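You operate a simulated robot arm through the tools that you are given. There is no shell and no other tool. Be economical: measure what you need, move in short steps, check, and stop when the job is done.

The job below is to be done with a simulated robot arm. You get a single attempt, and the scene is never put back.

Task
Take the grey cap and leave it on the top of the blue crate.

Only the result counts: the job must be done as asked and must still hold three seconds after the hand-in. Knocking over, shifting, dropping, spilling or breaking anything else fails it. A push-on lid holds only when it is set on centred and level and pressed home; a screw cap is set on level and turned clockwise until tight.

Robot
A 7-joint arm with a two-finger parallel gripper, fixed in place. Base frame: the origin is at the foot of the arm, x ahead of it, y to its left, z up. Lengths are in mm, angles in degrees, forces in N, time in s.
Its first joint turns from -166.0 to 166.0 degrees. Payload 4.4 kg.
The TCP is the grasp point between the finger pads, 23 mm short of the fingertips. In the tool frame z runs along the fingers and y along their closing line. Largest opening 94 mm; finger width 38, thickness 10; the body of the gripper, 54 by 96 mm, starts 39 mm behind the TCP.
Orientation is that of the tool frame in the base frame, as a unit quaternion [x, y, z, w]. With the fingers straight down and closing along the base's y, the tool's x points along the base's -x, its y along +y and its z along -z.

Tools
- The arm moves only by the tool send_rows. Its argument "series" is a list that holds one entry, the list of rows, each a list of 7 numbers: the gripper command, from -1 (shut) to 1 (fully open), values between in proportion, then the shift along the tool's x, y, z in mm, then the turn, a rotation vector about the tool's x, y, z in degrees. In form: [[[fingers, tx, ty, tz, rx, ry, rz], ...]]. A call has 1 to 12 rows; each row shifts and turns the commanded pose from where the row before left it, along the tool's axes as they then stand. A row lasts 0.2 s, in which the tool goes at most 50 mm and 8.6 degrees; a call with a longer step from one row to the next is refused whole, and so is a gripper value outside its range. Where a pose cannot be reached the arm comes as near as it can. A force on the tool above 40 N (or 10 N above the force at the start of the call, whichever is more), or a blocked arm, ends the call early, and 0.2 s more pass. The fingers move at their own pace (about 72 mm/s each) and stop on an object; they squeeze with about 35 N. The grip force told is the motor's: it shows also when the fingers shut on nothing. Time passes only in rows, and 0.2 s behind the last, so rows that do not move let the fingers close. It gives the time, the measured TCP pose, the force on the tool (base axes), the opening and the grip force at its end, in the units of the frame above (readings bear some noise).
- Cameras (640 x 400 px; columns grow to the right, rows downward): "scene" is fixed at [396.4, 638.5, 1390.5]; the picture's right is [-0.88, -0.48, 0.00], its down [-0.27, 0.50, -0.82] and it looks along [0.39, -0.72, -0.57] (base axes); focal length 214 px, centre (320, 200). "wrist" rides on the gripper at [86, 16, -75] in the tool frame; the picture's right is [-0.18, 0.98, 0.00], its down [-0.58, -0.11, -0.81] and it looks along [-0.79, -0.15, 0.59] (tool axes); focal length 243 px, centre (320, 200). There is no depth. A picture from a camera that has moved, and an enlarged one, comes with that camera's place and axes in the base frame and with its lens. The place of the scene camera against the robot may be out by one fixed shift of up to 18 mm in any direction.
- get_image(camera): a new picture of that camera. No time passes.
- enlarge(camera, box): a new picture of the part [left, top, right, bottom] of that camera's present view, enlarged. No time passes.
- close_job(): hands the job in; it is judged then, once.

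Go step by step. Nothing tells you positions but the pictures and the camera data: compare them with the known pose of the tool, close in by small moves and look again before you grip or let go. The budget is 90 turns and 38 pictures, counting those below and the enlarged ones. Unless the task says otherwise, let go and move clear before handing in, and close with one line.

The tools are called after "Request:" by a JSON object that holds its "api" and its "payload". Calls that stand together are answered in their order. send_rows: Moves the arm, as the interface text tells. Its arguments: {"type":"object","properties":{"series":{"type":"array"}},"required":["series"]} The other tools are called the same way: get_image (camera) takes a picture; enlarge (camera, box) takes an enlarged picture of a part of a camera's view; close_job () hands the job in.

At the start:

```text
t: 0.0
eef_pos: [519.7, 378.0, 1184.4]
ee_rot: [0.0, 1.0, -0.001, 0.0]
force: [0.2, -0.5, 0.3]
width: 94.1
gripper_force: 0.0
```

scene: 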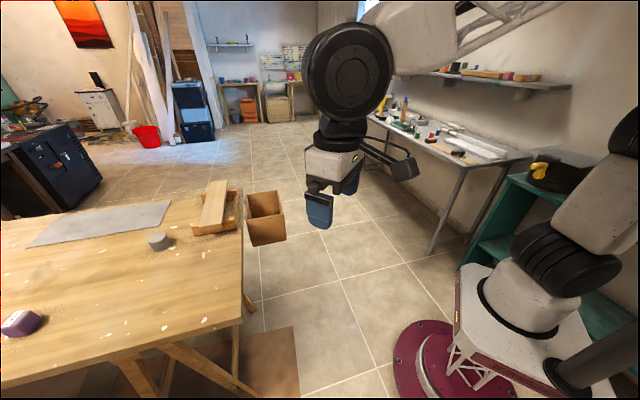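
wrist: 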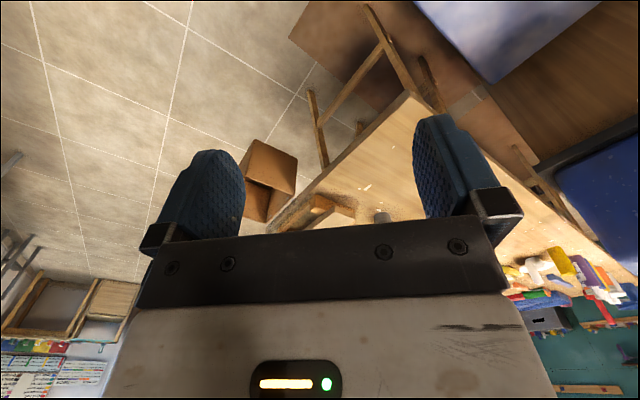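

I see a table with a grey cylinder near pixel (160,241) and a purple block at (22,323); I don't see an obvious blue crate. I'll enlarge the view to identify the objects.

Request:
{"api": "enlarge", "payload": {"camera": "scene", "box": [0, 170, 300, 360]}}

Request:
{"api": "enlarge", "payload": {"camera": "scene", "box": [120, 170, 280, 270]}}

```text
2.11 times, centred on (150, 265) of scene
camera zoom: at [396.4, 638.5, 1390.5], right [-0.88, -0.48, 0.0], down [-0.27, 0.5, -0.82], along [0.39, -0.72, -0.57], focal length 452 px, centre (678, 63)
```

zoom: 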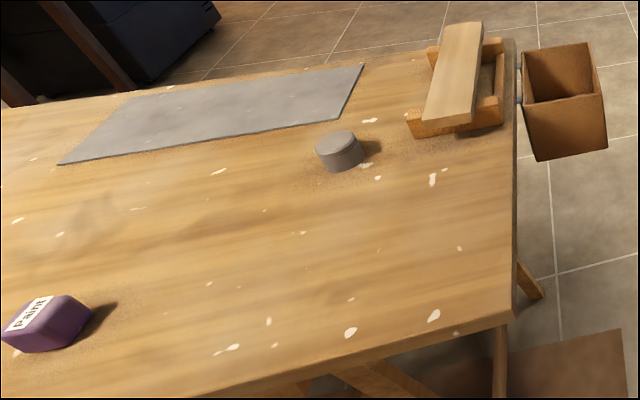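

```text
4.00 times, centred on (200, 220) of scene
camera zoom: at [396.4, 638.5, 1390.5], right [-0.88, -0.48, 0.0], down [-0.27, 0.5, -0.82], along [0.39, -0.72, -0.57], focal length 858 px, centre (800, 120)
```

zoom: 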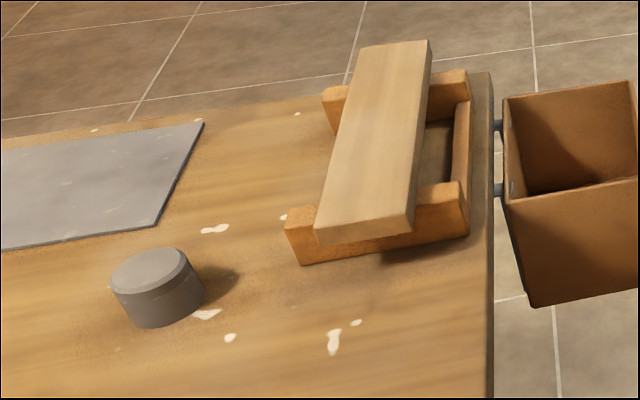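

The grey cap sits about x≈1080, y≈455, which looks out of reach, and no blue crate is in view. I'll turn the wrist in place so its camera looks toward +y.

Request:
{"api": "send_rows", "payload": {"series": [[[1, 0, 0, 0, 0, 0, -8], [1, 0, 0, 0, 0, 0, -8], [1, 0, 0, 0, 0, 0, -8], [1, 0, 0, 0, 0, 0, -8], [1, 0, 0, 0, 0, 0, -8], [1, 0, 0, 0, 0, 0, -8]]]}}

Request:
{"api": "get_image", "payload": {"camera": "wrist"}}

```text
t: 1.4
eef_pos: [518.3, 378.3, 1185.2]
ee_rot: [-0.407, 0.914, 0.0, 0.0]
force: [-0.2, 0.0, 0.1]
width: 94.1
gripper_force: 0.0
```

```text
33 pictures are left
camera wrist: at [448.6, 326.4, 1259.9], right [-0.61, 0.79, 0.0], down [0.47, 0.36, 0.81], along [0.64, 0.49, -0.59], focal length 243 px, centre (320, 200)
```

wrist: 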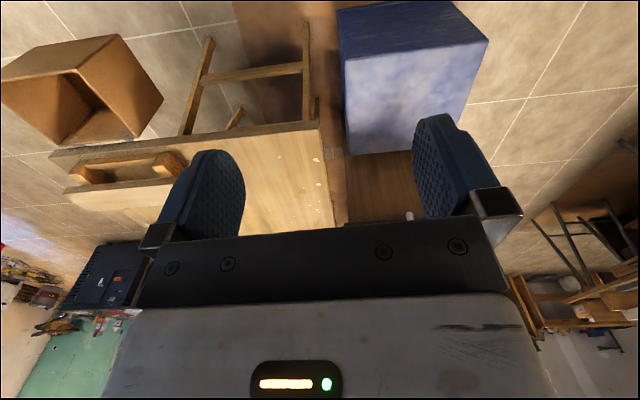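

The blue crate shows up as a large box standing on the floor, just past the table's corner (about x 690, y 500). The cap on the table is far out, so I'll yaw toward it and tilt the tool outward to gain reach.

Request:
{"api": "send_rows", "payload": {"series": [[[1, 0, 0, 0, 0, 0, 8.4], [1, 0, 0, 0, 0, 0, 8.4], [1, 0, 0, 0, 0, 0, 8.4], [1, 0, 0, 0, 0, -8, 0], [1, 0, 0, 0, 0, -8, 0], [1, 0, 0, 0, 0, -8, 0], [1, 0, 0, 0, 0, -8, 0], [1, 0, 0, 0, 0, -8, 0]]]}}

Request:
{"api": "get_image", "payload": {"camera": "wrist"}}

```text
t: 3.2
eef_pos: [518.8, 379.5, 1184.8]
ee_rot: [-0.186, 0.921, 0.068, 0.336]
force: [1.3, -0.3, 0.0]
width: 93.8
gripper_force: 0.1
```

```text
32 pictures are left
camera wrist: at [407.2, 350.9, 1187.2], right [-0.25, 0.96, 0.12], down [-0.03, -0.13, 0.99], along [0.97, 0.25, 0.06], focal length 243 px, centre (320, 200)
```

wrist: 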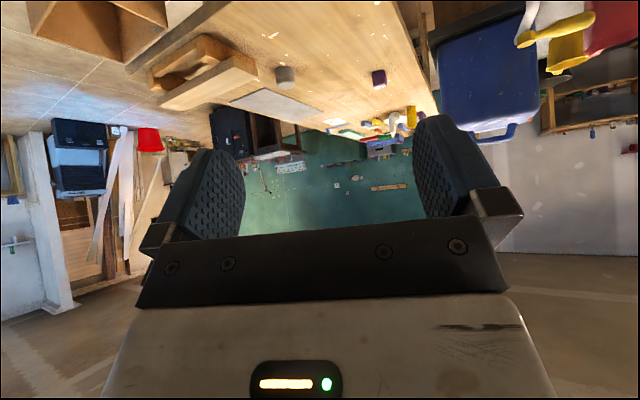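

There are several blue things here, including a bin-like box on the right and a small box on the far end of the table. I'll enlarge both.

Request:
{"api": "enlarge", "payload": {"camera": "wrist", "box": [400, 0, 640, 150]}}

Request:
{"api": "enlarge", "payload": {"camera": "wrist", "box": [220, 30, 460, 180]}}

```text
2.67 times, centred on (520, 75) of wrist
camera zoom: at [407.2, 350.9, 1187.2], right [-0.25, 0.96, 0.12], down [-0.03, -0.13, 0.99], along [0.97, 0.25, 0.06], focal length 647 px, centre (-213, 533)
```

zoom: 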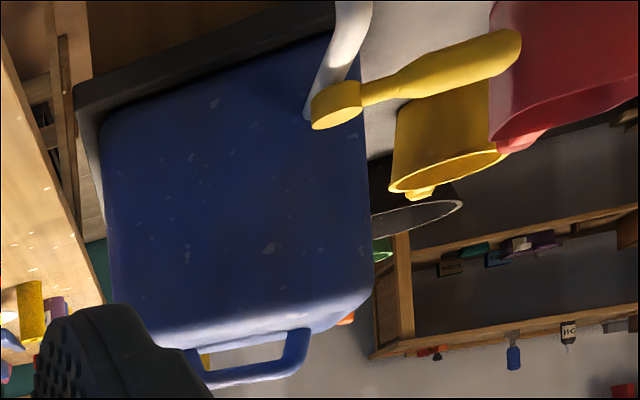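

```text
2.67 times, centred on (340, 105) of wrist
camera zoom: at [407.2, 350.9, 1187.2], right [-0.25, 0.96, 0.12], down [-0.03, -0.13, 0.99], along [0.97, 0.25, 0.06], focal length 647 px, centre (267, 453)
```

zoom: 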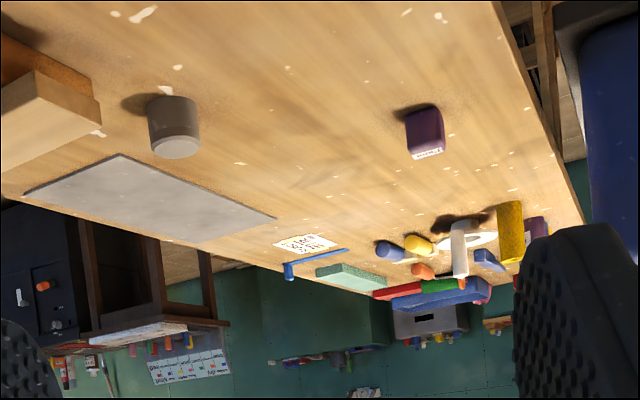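

The small box and the bin are background clutter; the plain blue box on the floor by the table corner is the crate. I put the cap at about (1088, 462), so I'll move toward it with the tilted tool and see what reach I get.

Request:
{"api": "send_rows", "payload": {"series": [[[1, -15.9, -11.9, 37.6, 0, 0, 0], [1, -15.9, -11.9, 37.6, 0, 0, 0], [1, -15.9, -11.9, 37.6, 0, 0, 0], [1, -15.9, -11.9, 37.6, 0, 0, 0], [1, -15.9, -11.9, 37.6, 0, 0, 0], [1, -15.9, -11.9, 37.6, 0, 0, 0], [1, -15.9, -11.9, 37.6, 0, 0, 0], [1, -15.9, -11.9, 37.6, 0, 0, 0], [1, -15.9, -11.9, 37.6, 0, 0, 0], [1, -15.9, -11.9, 37.6, 0, 0, 0]]]}}

Request:
{"api": "get_image", "payload": {"camera": "wrist"}}

Request:
{"api": "get_image", "payload": {"camera": "scene"}}

```text
t: 5.4
eef_pos: [899.8, 408.8, 998.1]
ee_rot: [-0.186, 0.921, 0.068, 0.336]
force: [0.3, -0.8, 0.2]
width: 94.1
gripper_force: 0.1
```

```text
29 pictures are left
camera wrist: at [787.9, 381.3, 1000.5], right [-0.25, 0.96, 0.12], down [-0.03, -0.13, 0.99], along [0.97, 0.25, 0.06], focal length 243 px, centre (320, 200)
```

wrist: 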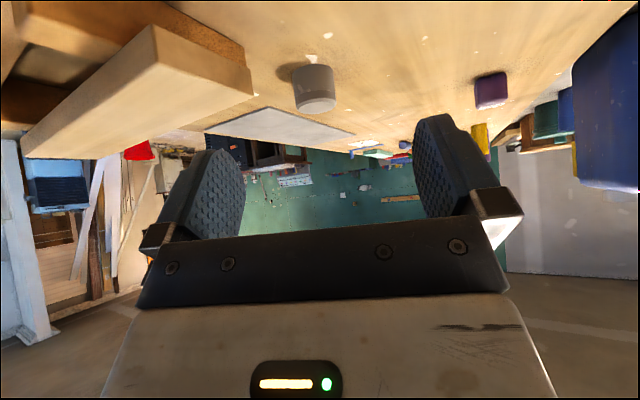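

```text
28 pictures are left
```

scene: 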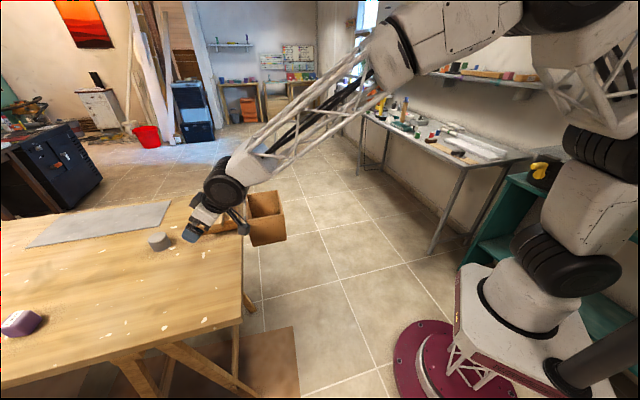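

The arm reaches this pose without trouble. The cap is at about (1078, 465), 50 mm across with its top at about z 903; I'll go to a point just before it and ease the tilt to 25°.

Request:
{"api": "send_rows", "payload": {"series": [[[1, -21.6, -4.1, 30.6, 0, 0, 0], [1, -21.6, -4.1, 30.6, 0, 0, 0], [1, -21.6, -4.1, 30.6, 0, 0, 0], [1, -21.6, -4.1, 30.6, 0, 0, 0], [1, 0, 0, 0, 0, 7.5, 0], [1, 0, 0, 0, 0, 7.5, 0], [1, 0, 0, 0, 0, 0, 0]]]}}

Request:
{"api": "get_image", "payload": {"camera": "wrist"}}

Request:
{"api": "get_image", "payload": {"camera": "scene"}}

```text
t: 7.0
eef_pos: [1040.4, 452.7, 962.3]
ee_rot: [-0.193, 0.957, 0.043, 0.212]
force: [0.3, 0.1, 0.3]
width: 94.1
gripper_force: 0.0
```

```text
27 pictures are left
camera wrist: at [931.5, 424.6, 993.1], right [-0.23, 0.97, 0.08], down [0.21, -0.03, 0.98], along [0.95, 0.24, -0.2], focal length 243 px, centre (320, 200)
```

wrist: 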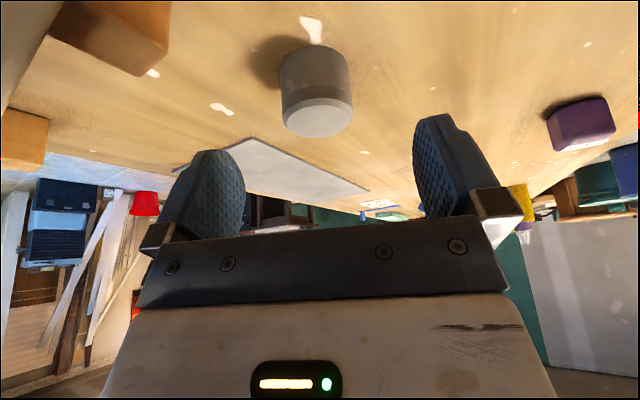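

```text
26 pictures are left
```

scene: 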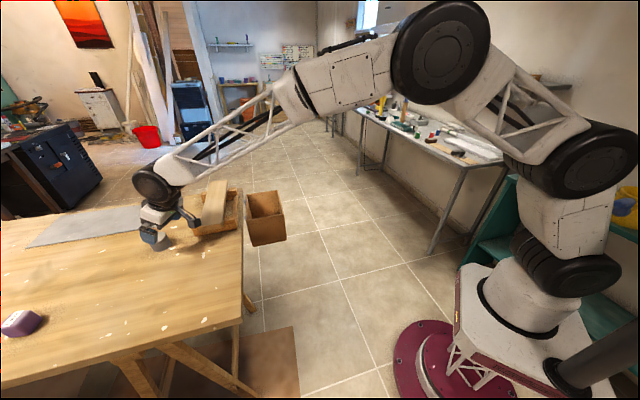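

The pose was reached and the cap lines up between the fingers, centred at about (1081, 467). I'll lower over it along the tool axis and check before closing.

Request:
{"api": "send_rows", "payload": {"series": [[[1, -2.5, -0.6, 16, 0, 0, 0], [1, -2.5, -0.6, 16, 0, 0, 0], [1, -2.5, -0.6, 16, 0, 0, 0], [1, -1.5, -0.6, 16, 0, 0, 0], [1, -1.2, -0.1, 15.5, 0, 0, 0]]]}}

Request:
{"api": "get_image", "payload": {"camera": "wrist"}}

Request:
{"api": "enlarge", "payload": {"camera": "scene", "box": [100, 180, 260, 280]}}

```text
t: 8.2
eef_pos: [1081.2, 465.8, 894.3]
ee_rot: [-0.193, 0.957, 0.043, 0.213]
force: [0.0, 0.4, -0.3]
width: 93.8
gripper_force: 0.0
```

```text
25 pictures are left
camera wrist: at [973.1, 438.4, 926.2], right [-0.23, 0.97, 0.08], down [0.21, -0.03, 0.98], along [0.95, 0.24, -0.2], focal length 243 px, centre (320, 200)
```

wrist: 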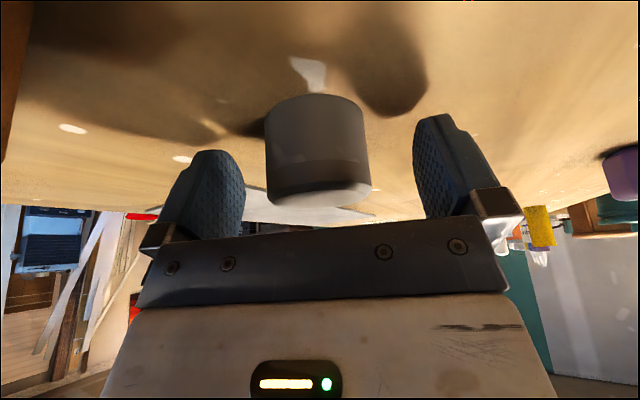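

```text
4.00 times, centred on (180, 230) of scene
camera zoom: at [396.4, 638.5, 1390.5], right [-0.88, -0.48, 0.0], down [-0.27, 0.5, -0.82], along [0.39, -0.72, -0.57], focal length 858 px, centre (880, 80)
```

zoom: 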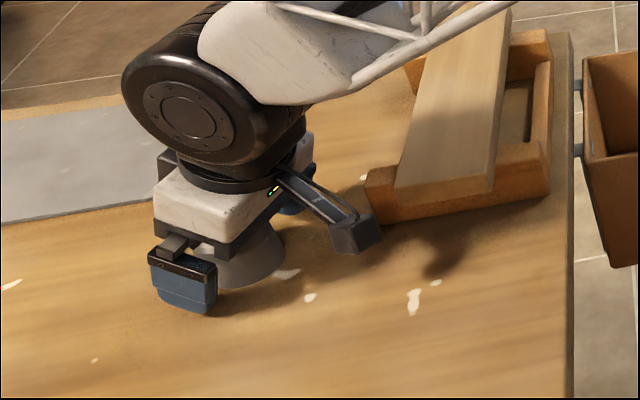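

The cap is centred between the fingers and nothing is touching. I'll close the gripper now.

Request:
{"api": "send_rows", "payload": {"series": [[[-1, 0, 0, 0, 0, 0, 0], [-1, 0, 0, 0, 0, 0, 0], [-1, 0, 0, 0, 0, 0, 0], [-1, 0, 0, 0, 0, 0, 0]]]}}

Request:
{"api": "get_image", "payload": {"camera": "wrist"}}

```text
t: 9.2
eef_pos: [1082.3, 464.7, 894.3]
ee_rot: [-0.193, 0.957, 0.043, 0.212]
force: [1.0, -1.4, 0.3]
width: 49.7
gripper_force: 35.3
```

```text
23 pictures are left
camera wrist: at [972.9, 438.4, 925.7], right [-0.23, 0.97, 0.08], down [0.21, -0.03, 0.98], along [0.95, 0.24, -0.2], focal length 243 px, centre (320, 200)
```

wrist: 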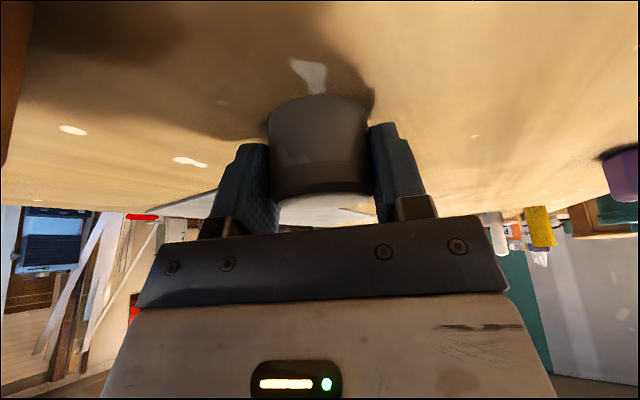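

I have the cap, with an opening of 49.7 mm and good grip force. I'll lift it straight up, then retreat toward the base.

Request:
{"api": "send_rows", "payload": {"series": [[[-1, -4.2, 0, -9.1, 0, 0, 0], [-1, -12.7, 0, -27.2, 0, 0, 0], [-1, -16.9, 0, -36.2, 0, 0, 0], [-1, -16.9, 0, -36.2, 0, 0, 0], [-1, -16.9, 0, -36.2, 0, 0, 0]]]}}

Request:
{"api": "send_rows", "payload": {"series": [[[-1, 18, 0, -8.4, 0, 0, 0], [-1, 36.2, 0, -16.9, 0, 0, 0], [-1, 36.2, 0, -16.9, 0, 0, 0], [-1, 36.2, 0, -16.9, 0, 0, 0], [-1, 36.2, 0, -16.9, 0, 0, 0], [-1, 36.2, 0, -16.9, 0, 0, 0], [-1, 36.2, 0, -16.9, 0, 0, 0], [-1, 36.2, 0, -16.9, 0, 0, 0], [-1, 36.2, 0, -16.9, 0, 0, 0], [-1, 36.2, 0, -16.9, 0, 0, 0], [-1, 36.2, 0, -16.9, 0, 0, 0]]]}}

```text
t: 10.4
eef_pos: [1079.8, 466.8, 1050.2]
ee_rot: [-0.193, 0.957, 0.043, 0.211]
force: [-0.2, -0.3, -1.3]
width: 49.0
gripper_force: 34.6
```

```text
t: 12.8
eef_pos: [693.5, 303.4, 1053.2]
ee_rot: [-0.193, 0.957, 0.042, 0.212]
force: [-0.5, 0.7, 0.0]
width: 48.7
gripper_force: 34.4
```

The cap is held and clear of the table. I'll level the tool, yaw toward the crate, and shift to a viewpoint to locate the crate.

Request:
{"api": "send_rows", "payload": {"series": [[[-1, 0, 0, 0, 0, 8.3, 0], [-1, 0, 0, 0, 0, 8.3, 0], [-1, 0, 0, 0, 0, 8.3, 0], [-1, 0, 0, 0, 0, 0, -8.1], [-1, 0, 0, 0, 0, 0, -8.1], [-1, 0, 0, 0, 0, 0, -8.1], [-1, 0, 0, 0, 0, 0, -8.1]]]}}

Request:
{"api": "send_rows", "payload": {"series": [[[-1, 7, 38, 8, 0, 0, 0], [-1, 7, 38, 8, 0, 0, 0], [-1, 7, 38, 8, 0, 0, 0], [-1, 7, 38, 8, 0, 0, 0], [-1, 7, 38, 8, 0, 0, 0], [-1, 7, 38, 8, 0, 0, 0]]]}}

Request:
{"api": "get_image", "payload": {"camera": "wrist"}}

```text
t: 14.4
eef_pos: [693.7, 302.9, 1053.1]
ee_rot: [-0.466, 0.885, 0.0, 0.001]
force: [-0.2, 0.4, -0.2]
width: 48.5
gripper_force: 34.4
```

```text
t: 15.8
eef_pos: [481.6, 398.0, 1004.6]
ee_rot: [-0.463, 0.886, 0.0, 0.002]
force: [-0.5, -0.3, 0.3]
width: 48.4
gripper_force: 34.6
```

```text
22 pictures are left
camera wrist: at [419.1, 336.8, 1080.3], right [-0.7, 0.71, 0.0], down [0.42, 0.41, 0.81], along [0.58, 0.57, -0.59], focal length 243 px, centre (320, 200)
```

wrist: 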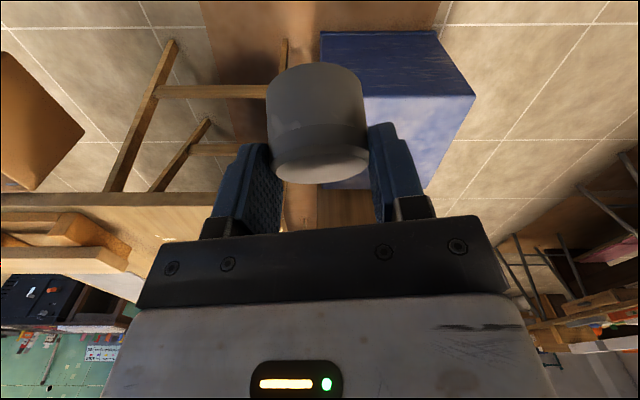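

Combining two views puts the crate top at about z 500: a square of about 400 mm centred near (668, 851), turned 45°. I'll move over its nearer part, around (610, 795), and stop high at about z 750.

Request:
{"api": "send_rows", "payload": {"series": [[[-1, -33.3, 10.2, 21.2, 0, 0, 0], [-1, -33.3, 10.2, 21.2, 0, 0, 0], [-1, -33.3, 10.2, 21.2, 0, 0, 0], [-1, -33.3, 10.2, 21.2, 0, 0, 0], [-1, -33.3, 10.2, 21.2, 0, 0, 0], [-1, -33.3, 10.2, 21.2, 0, 0, 0], [-1, -33.3, 10.2, 21.2, 0, 0, 0], [-1, -33.3, 10.2, 21.2, 0, 0, 0], [-1, -33.3, 10.2, 21.2, 0, 0, 0], [-1, -33.3, 10.2, 21.2, 0, 0, 0], [-1, -33.3, 10.2, 21.2, 0, 0, 0], [-1, -33.3, 10.2, 21.2, 0, 0, 0]]]}}

Request:
{"api": "get_image", "payload": {"camera": "wrist"}}

```text
t: 18.4
eef_pos: [611.7, 798.6, 751.5]
ee_rot: [-0.464, 0.886, 0.0, 0.002]
force: [-0.3, 0.7, 0.9]
width: 48.1
gripper_force: 34.6
```

```text
21 pictures are left
camera wrist: at [548.2, 737.0, 826.7], right [-0.7, 0.71, 0.0], down [0.42, 0.41, 0.81], along [0.58, 0.57, -0.59], focal length 243 px, centre (320, 200)
```

wrist: 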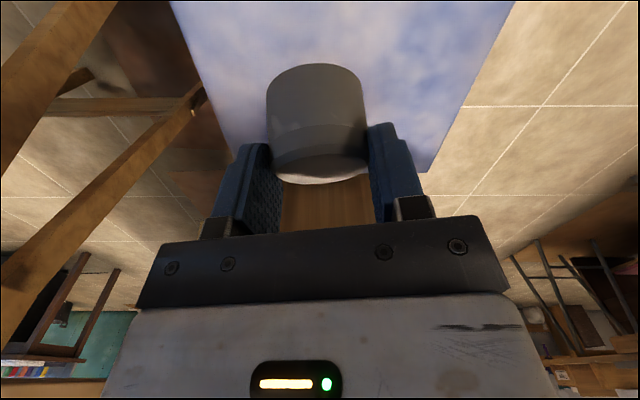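

I'm above the crate and the cap has not moved in the grip. I'll restore the 25° tilt so the cap is level again, then descend part-way and look.

Request:
{"api": "send_rows", "payload": {"series": [[[-1, 0, 0, 0, 0, -8.3, 0], [-1, 0, 0, 0, 0, -8.3, 0], [-1, 0, 0, 0, 0, -8.3, 0], [-1, 14, 0, 30, 0, 0, 0], [-1, 14, 0, 30, 0, 0, 0], [-1, 14, 0, 30, 0, 0, 0], [-1, 0, 0, 0, 0, 0, 0]]]}}

Request:
{"api": "get_image", "payload": {"camera": "wrist"}}

Request:
{"api": "get_image", "payload": {"camera": "scene"}}

```text
t: 20.0
eef_pos: [610.6, 795.6, 652.4]
ee_rot: [-0.453, 0.865, 0.1, 0.192]
force: [-0.4, 0.0, 0.6]
width: 48.1
gripper_force: 34.8
```

```text
20 pictures are left
camera wrist: at [533.9, 714.6, 683.6], right [-0.71, 0.7, 0.08], down [0.19, 0.09, 0.98], along [0.67, 0.71, -0.2], focal length 243 px, centre (320, 200)
```

wrist: 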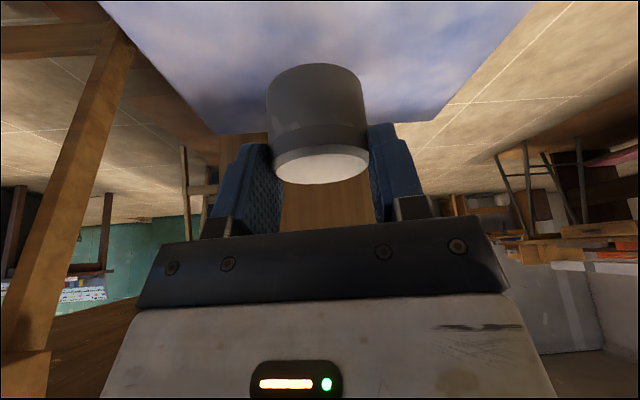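

```text
19 pictures are left
```

scene: 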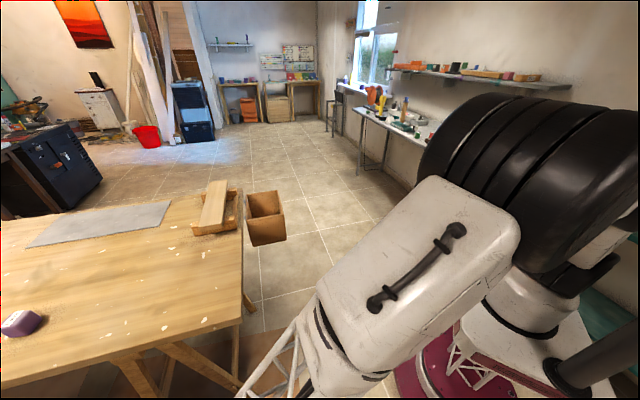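

Compared with the moment of gripping, the cap now sits lower in the fingers, so it slid about 15 mm during the lift. I'll enlarge to check its level and the remaining grip.

Request:
{"api": "enlarge", "payload": {"camera": "wrist", "box": [200, 40, 440, 190]}}

```text
2.67 times, centred on (320, 115) of wrist
camera zoom: at [533.9, 714.6, 683.6], right [-0.71, 0.7, 0.08], down [0.19, 0.09, 0.98], along [0.67, 0.71, -0.2], focal length 647 px, centre (320, 427)
```

zoom: 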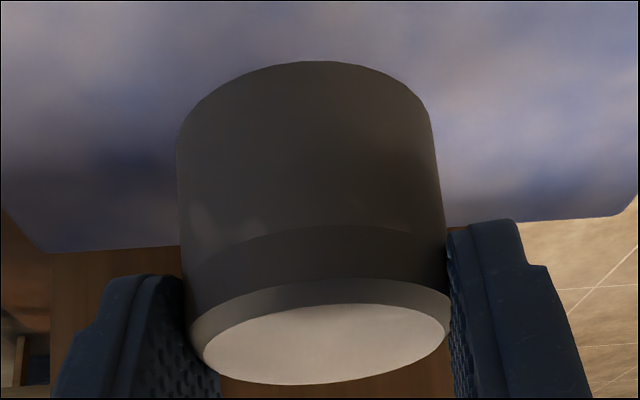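

The cap is level within a degree or two, and its bottom is now about 48 mm below the TCP. The crate top estimate ranges from z 430 to 500, so I'll descend in small stages.

Request:
{"api": "send_rows", "payload": {"series": [[[-1, 11.6, 0, 24.9, 0, 0, 0], [-1, 11.6, 0, 24.9, 0, 0, 0], [-1, 8.5, 0, 18.1, 0, 0, 0], [-1, 0, 0, 0, 0, 0, 0]]]}}

Request:
{"api": "get_image", "payload": {"camera": "wrist"}}

```text
t: 21.0
eef_pos: [611.3, 795.4, 577.4]
ee_rot: [-0.453, 0.865, 0.099, 0.192]
force: [0.2, 0.3, -0.7]
width: 48.0
gripper_force: 35.3
```

```text
17 pictures are left
camera wrist: at [534.5, 715.4, 608.7], right [-0.71, 0.7, 0.08], down [0.2, 0.09, 0.98], along [0.67, 0.71, -0.2], focal length 243 px, centre (320, 200)
```

wrist: 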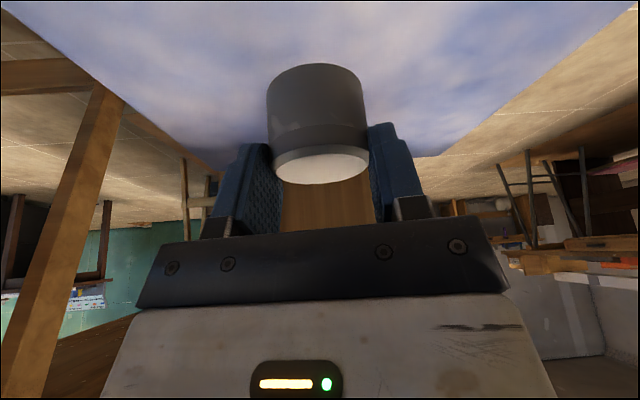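

The two heights now agree on a crate top at z≈457, so contact should come at a TCP height of about 505. I'll go down to about 525 and look.

Request:
{"api": "send_rows", "payload": {"series": [[[-1, 8.5, 0, 18.1, 0, 0, 0], [-1, 8.5, 0, 18.1, 0, 0, 0], [-1, 5.1, 0, 10.9, 0, 0, 0], [-1, 0, 0, 0, 0, 0, 0]]]}}

Request:
{"api": "get_image", "payload": {"camera": "wrist"}}

```text
t: 22.0
eef_pos: [610.7, 797.7, 525.0]
ee_rot: [-0.453, 0.865, 0.1, 0.192]
force: [-0.6, -0.4, -0.1]
width: 48.3
gripper_force: 35.2
```

```text
16 pictures are left
camera wrist: at [534.5, 716.7, 556.6], right [-0.71, 0.7, 0.08], down [0.2, 0.09, 0.98], along [0.67, 0.71, -0.2], focal length 243 px, centre (320, 200)
```

wrist: 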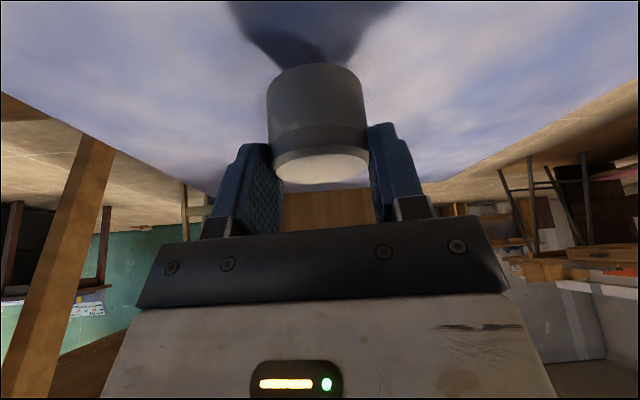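

The cap's shadow is closing in, so contact is near. I'll descend in 3 mm steps and watch the force.

Request:
{"api": "send_rows", "payload": {"series": [[[-1, 1.3, 0, 2.7, 0, 0, 0], [-1, 1.3, 0, 2.7, 0, 0, 0], [-1, 1.3, 0, 2.7, 0, 0, 0], [-1, 1.3, 0, 2.7, 0, 0, 0]]]}}

Request:
{"api": "get_image", "payload": {"camera": "wrist"}}

```text
t: 23.0
eef_pos: [611.1, 796.2, 511.6]
ee_rot: [-0.452, 0.865, 0.099, 0.192]
force: [0.2, 0.0, -1.5]
width: 48.3
gripper_force: 35.2
```

```text
15 pictures are left
camera wrist: at [534.1, 716.0, 544.5], right [-0.71, 0.7, 0.08], down [0.19, 0.09, 0.98], along [0.67, 0.71, -0.2], focal length 243 px, centre (320, 200)
```

wrist: 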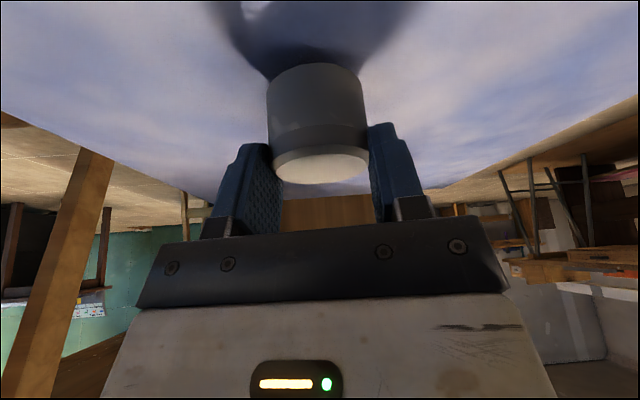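

The cap is nearly touching the crate. I'll continue in 1–1.5 mm steps.

Request:
{"api": "send_rows", "payload": {"series": [[[-1, 0.6, 0, 1.3, 0, 0, 0], [-1, 0.6, 0, 1.3, 0, 0, 0], [-1, 0.6, 0, 1.3, 0, 0, 0], [-1, 0, 0, 0, 0, 0, 0]]]}}

```text
t: 24.0
eef_pos: [610.1, 797.1, 508.3]
ee_rot: [-0.452, 0.865, 0.099, 0.192]
force: [0.5, 0.1, -0.4]
width: 47.9
gripper_force: 35.0
```

Request:
{"api": "send_rows", "payload": {"series": [[[-1, 0.5, 0, 1.1, 0, 0, 0], [-1, 0.5, 0, 1.1, 0, 0, 0], [-1, 0.5, 0, 1.1, 0, 0, 0], [-1, 0, 0, 0, 0, 0, 0]]]}}

Request:
{"api": "enlarge", "payload": {"camera": "wrist", "box": [200, 40, 440, 190]}}

```text
t: 25.0
eef_pos: [610.1, 796.3, 503.4]
ee_rot: [-0.452, 0.865, 0.1, 0.193]
force: [0.9, 1.0, 0.2]
width: 48.3
gripper_force: 35.2
```

```text
2.67 times, centred on (320, 115) of wrist
camera zoom: at [533.9, 716.1, 535.9], right [-0.71, 0.7, 0.08], down [0.19, 0.09, 0.98], along [0.67, 0.71, -0.2], focal length 647 px, centre (320, 427)
```

zoom: 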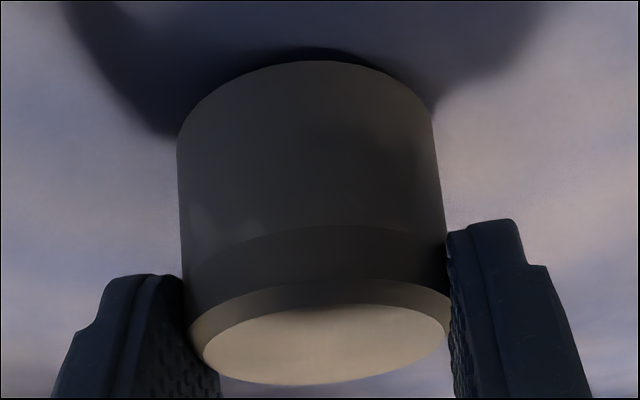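

The contact shadow is now a thin dark sliver at the cap's front edge, so only a millimetre or two of gap remains. I'll continue.

Request:
{"api": "send_rows", "payload": {"series": [[[-1, 0.5, 0, 1.0, 0, 0, 0], [-1, 0.5, 0, 1.0, 0, 0, 0], [-1, 0, 0, 0, 0, 0, 0]]]}}

```text
t: 25.8
eef_pos: [610.0, 796.9, 502.0]
ee_rot: [-0.452, 0.865, 0.1, 0.192]
force: [-0.4, 0.3, -0.3]
width: 48.3
gripper_force: 35.3
```

Request:
{"api": "send_rows", "payload": {"series": [[[-1, 0.5, 0, 1.0, 0, 0, 0], [-1, 0.5, 0, 1.0, 0, 0, 0], [-1, 0, 0, 0, 0, 0, 0]]]}}

Request:
{"api": "enlarge", "payload": {"camera": "wrist", "box": [200, 40, 440, 190]}}

```text
t: 26.6
eef_pos: [611.8, 797.4, 499.8]
ee_rot: [-0.452, 0.865, 0.099, 0.192]
force: [-0.6, 0.1, 2.2]
width: 48.1
gripper_force: 35.3
```

```text
2.67 times, centred on (320, 115) of wrist
camera zoom: at [533.9, 716.0, 532.0], right [-0.71, 0.7, 0.08], down [0.19, 0.09, 0.98], along [0.67, 0.71, -0.2], focal length 647 px, centre (320, 427)
```

zoom: 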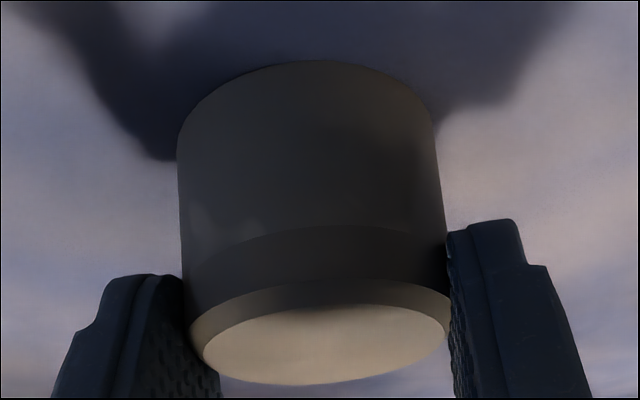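

The shadow gap is gone and the force is just starting to rise. One more small step will confirm contact.

Request:
{"api": "send_rows", "payload": {"series": [[[-1, 0.4, 0, 0.9, 0, 0, 0], [-1, 0, 0, 0, 0, 0, 0]]]}}

```text
t: 27.2
eef_pos: [609.9, 796.5, 498.6]
ee_rot: [-0.452, 0.866, 0.099, 0.192]
force: [-1.9, -4.5, 11.5]
width: 48.0
gripper_force: 35.5
```

The cap is in contact with the crate at about 11 N. I'll open the fingers gradually while holding still.

Request:
{"api": "send_rows", "payload": {"series": [[[0.1, 0, 0, 0, 0, 0, 0], [0.2, 0, 0, 0, 0, 0, 0], [0.4, 0, 0, 0, 0, 0, 0], [0.7, 0, 0, 0, 0, 0, 0], [0.9, 0, 0, 0, 0, 0, 0]]]}}

Request:
{"api": "get_image", "payload": {"camera": "wrist"}}

```text
t: 28.4
eef_pos: [611.6, 796.7, 498.8]
ee_rot: [-0.452, 0.865, 0.1, 0.193]
force: [0.4, 0.7, -0.6]
width: 89.4
gripper_force: 0.1
```

```text
12 pictures are left
camera wrist: at [533.7, 715.8, 531.2], right [-0.71, 0.7, 0.08], down [0.19, 0.09, 0.98], along [0.67, 0.71, -0.2], focal length 243 px, centre (320, 200)
```

wrist: 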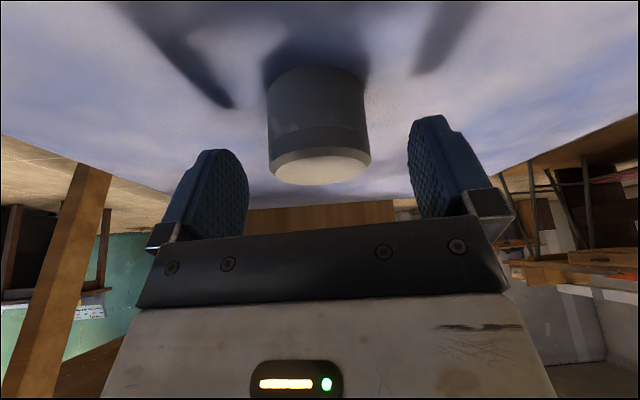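

The cap stands on the crate and is free of the fingers. I'll back off along the tool axis, then straight up.

Request:
{"api": "send_rows", "payload": {"series": [[[0.9, 0, 0, -10, 0, 0, 0], [0.9, 0, 0, -20, 0, 0, 0], [0.9, 0, 0, -30, 0, 0, 0], [0.9, 0, 0, -40, 0, 0, 0], [0.9, 0, 0, -40, 0, 0, 0], [0.9, 0, 0, -40, 0, 0, 0], [0.9, 0, 0, 0, 0, 0, 0]]]}}

Request:
{"api": "get_image", "payload": {"camera": "wrist"}}

```text
t: 30.0
eef_pos: [569.1, 733.3, 663.8]
ee_rot: [-0.452, 0.866, 0.099, 0.192]
force: [0.0, -0.1, 0.6]
width: 89.4
gripper_force: 0.1
```

```text
11 pictures are left
camera wrist: at [492.3, 653.4, 695.4], right [-0.71, 0.7, 0.08], down [0.2, 0.09, 0.98], along [0.67, 0.71, -0.2], focal length 243 px, centre (320, 200)
```

wrist: 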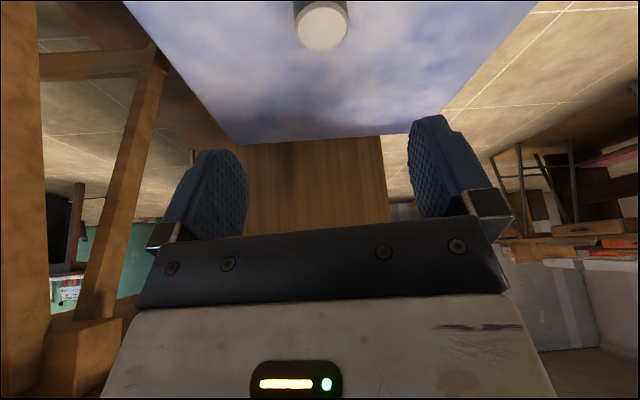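

The cap stands upright and well inside the top of the blue crate, and the gripper is clear. I'm handing in.

Request:
{"api": "close_job", "payload": {}}

```text
The job is handed in.
```

The grey cap is standing upright on top of the blue crate; the gripper has let go and moved clear, and I saw nothing else disturbed.
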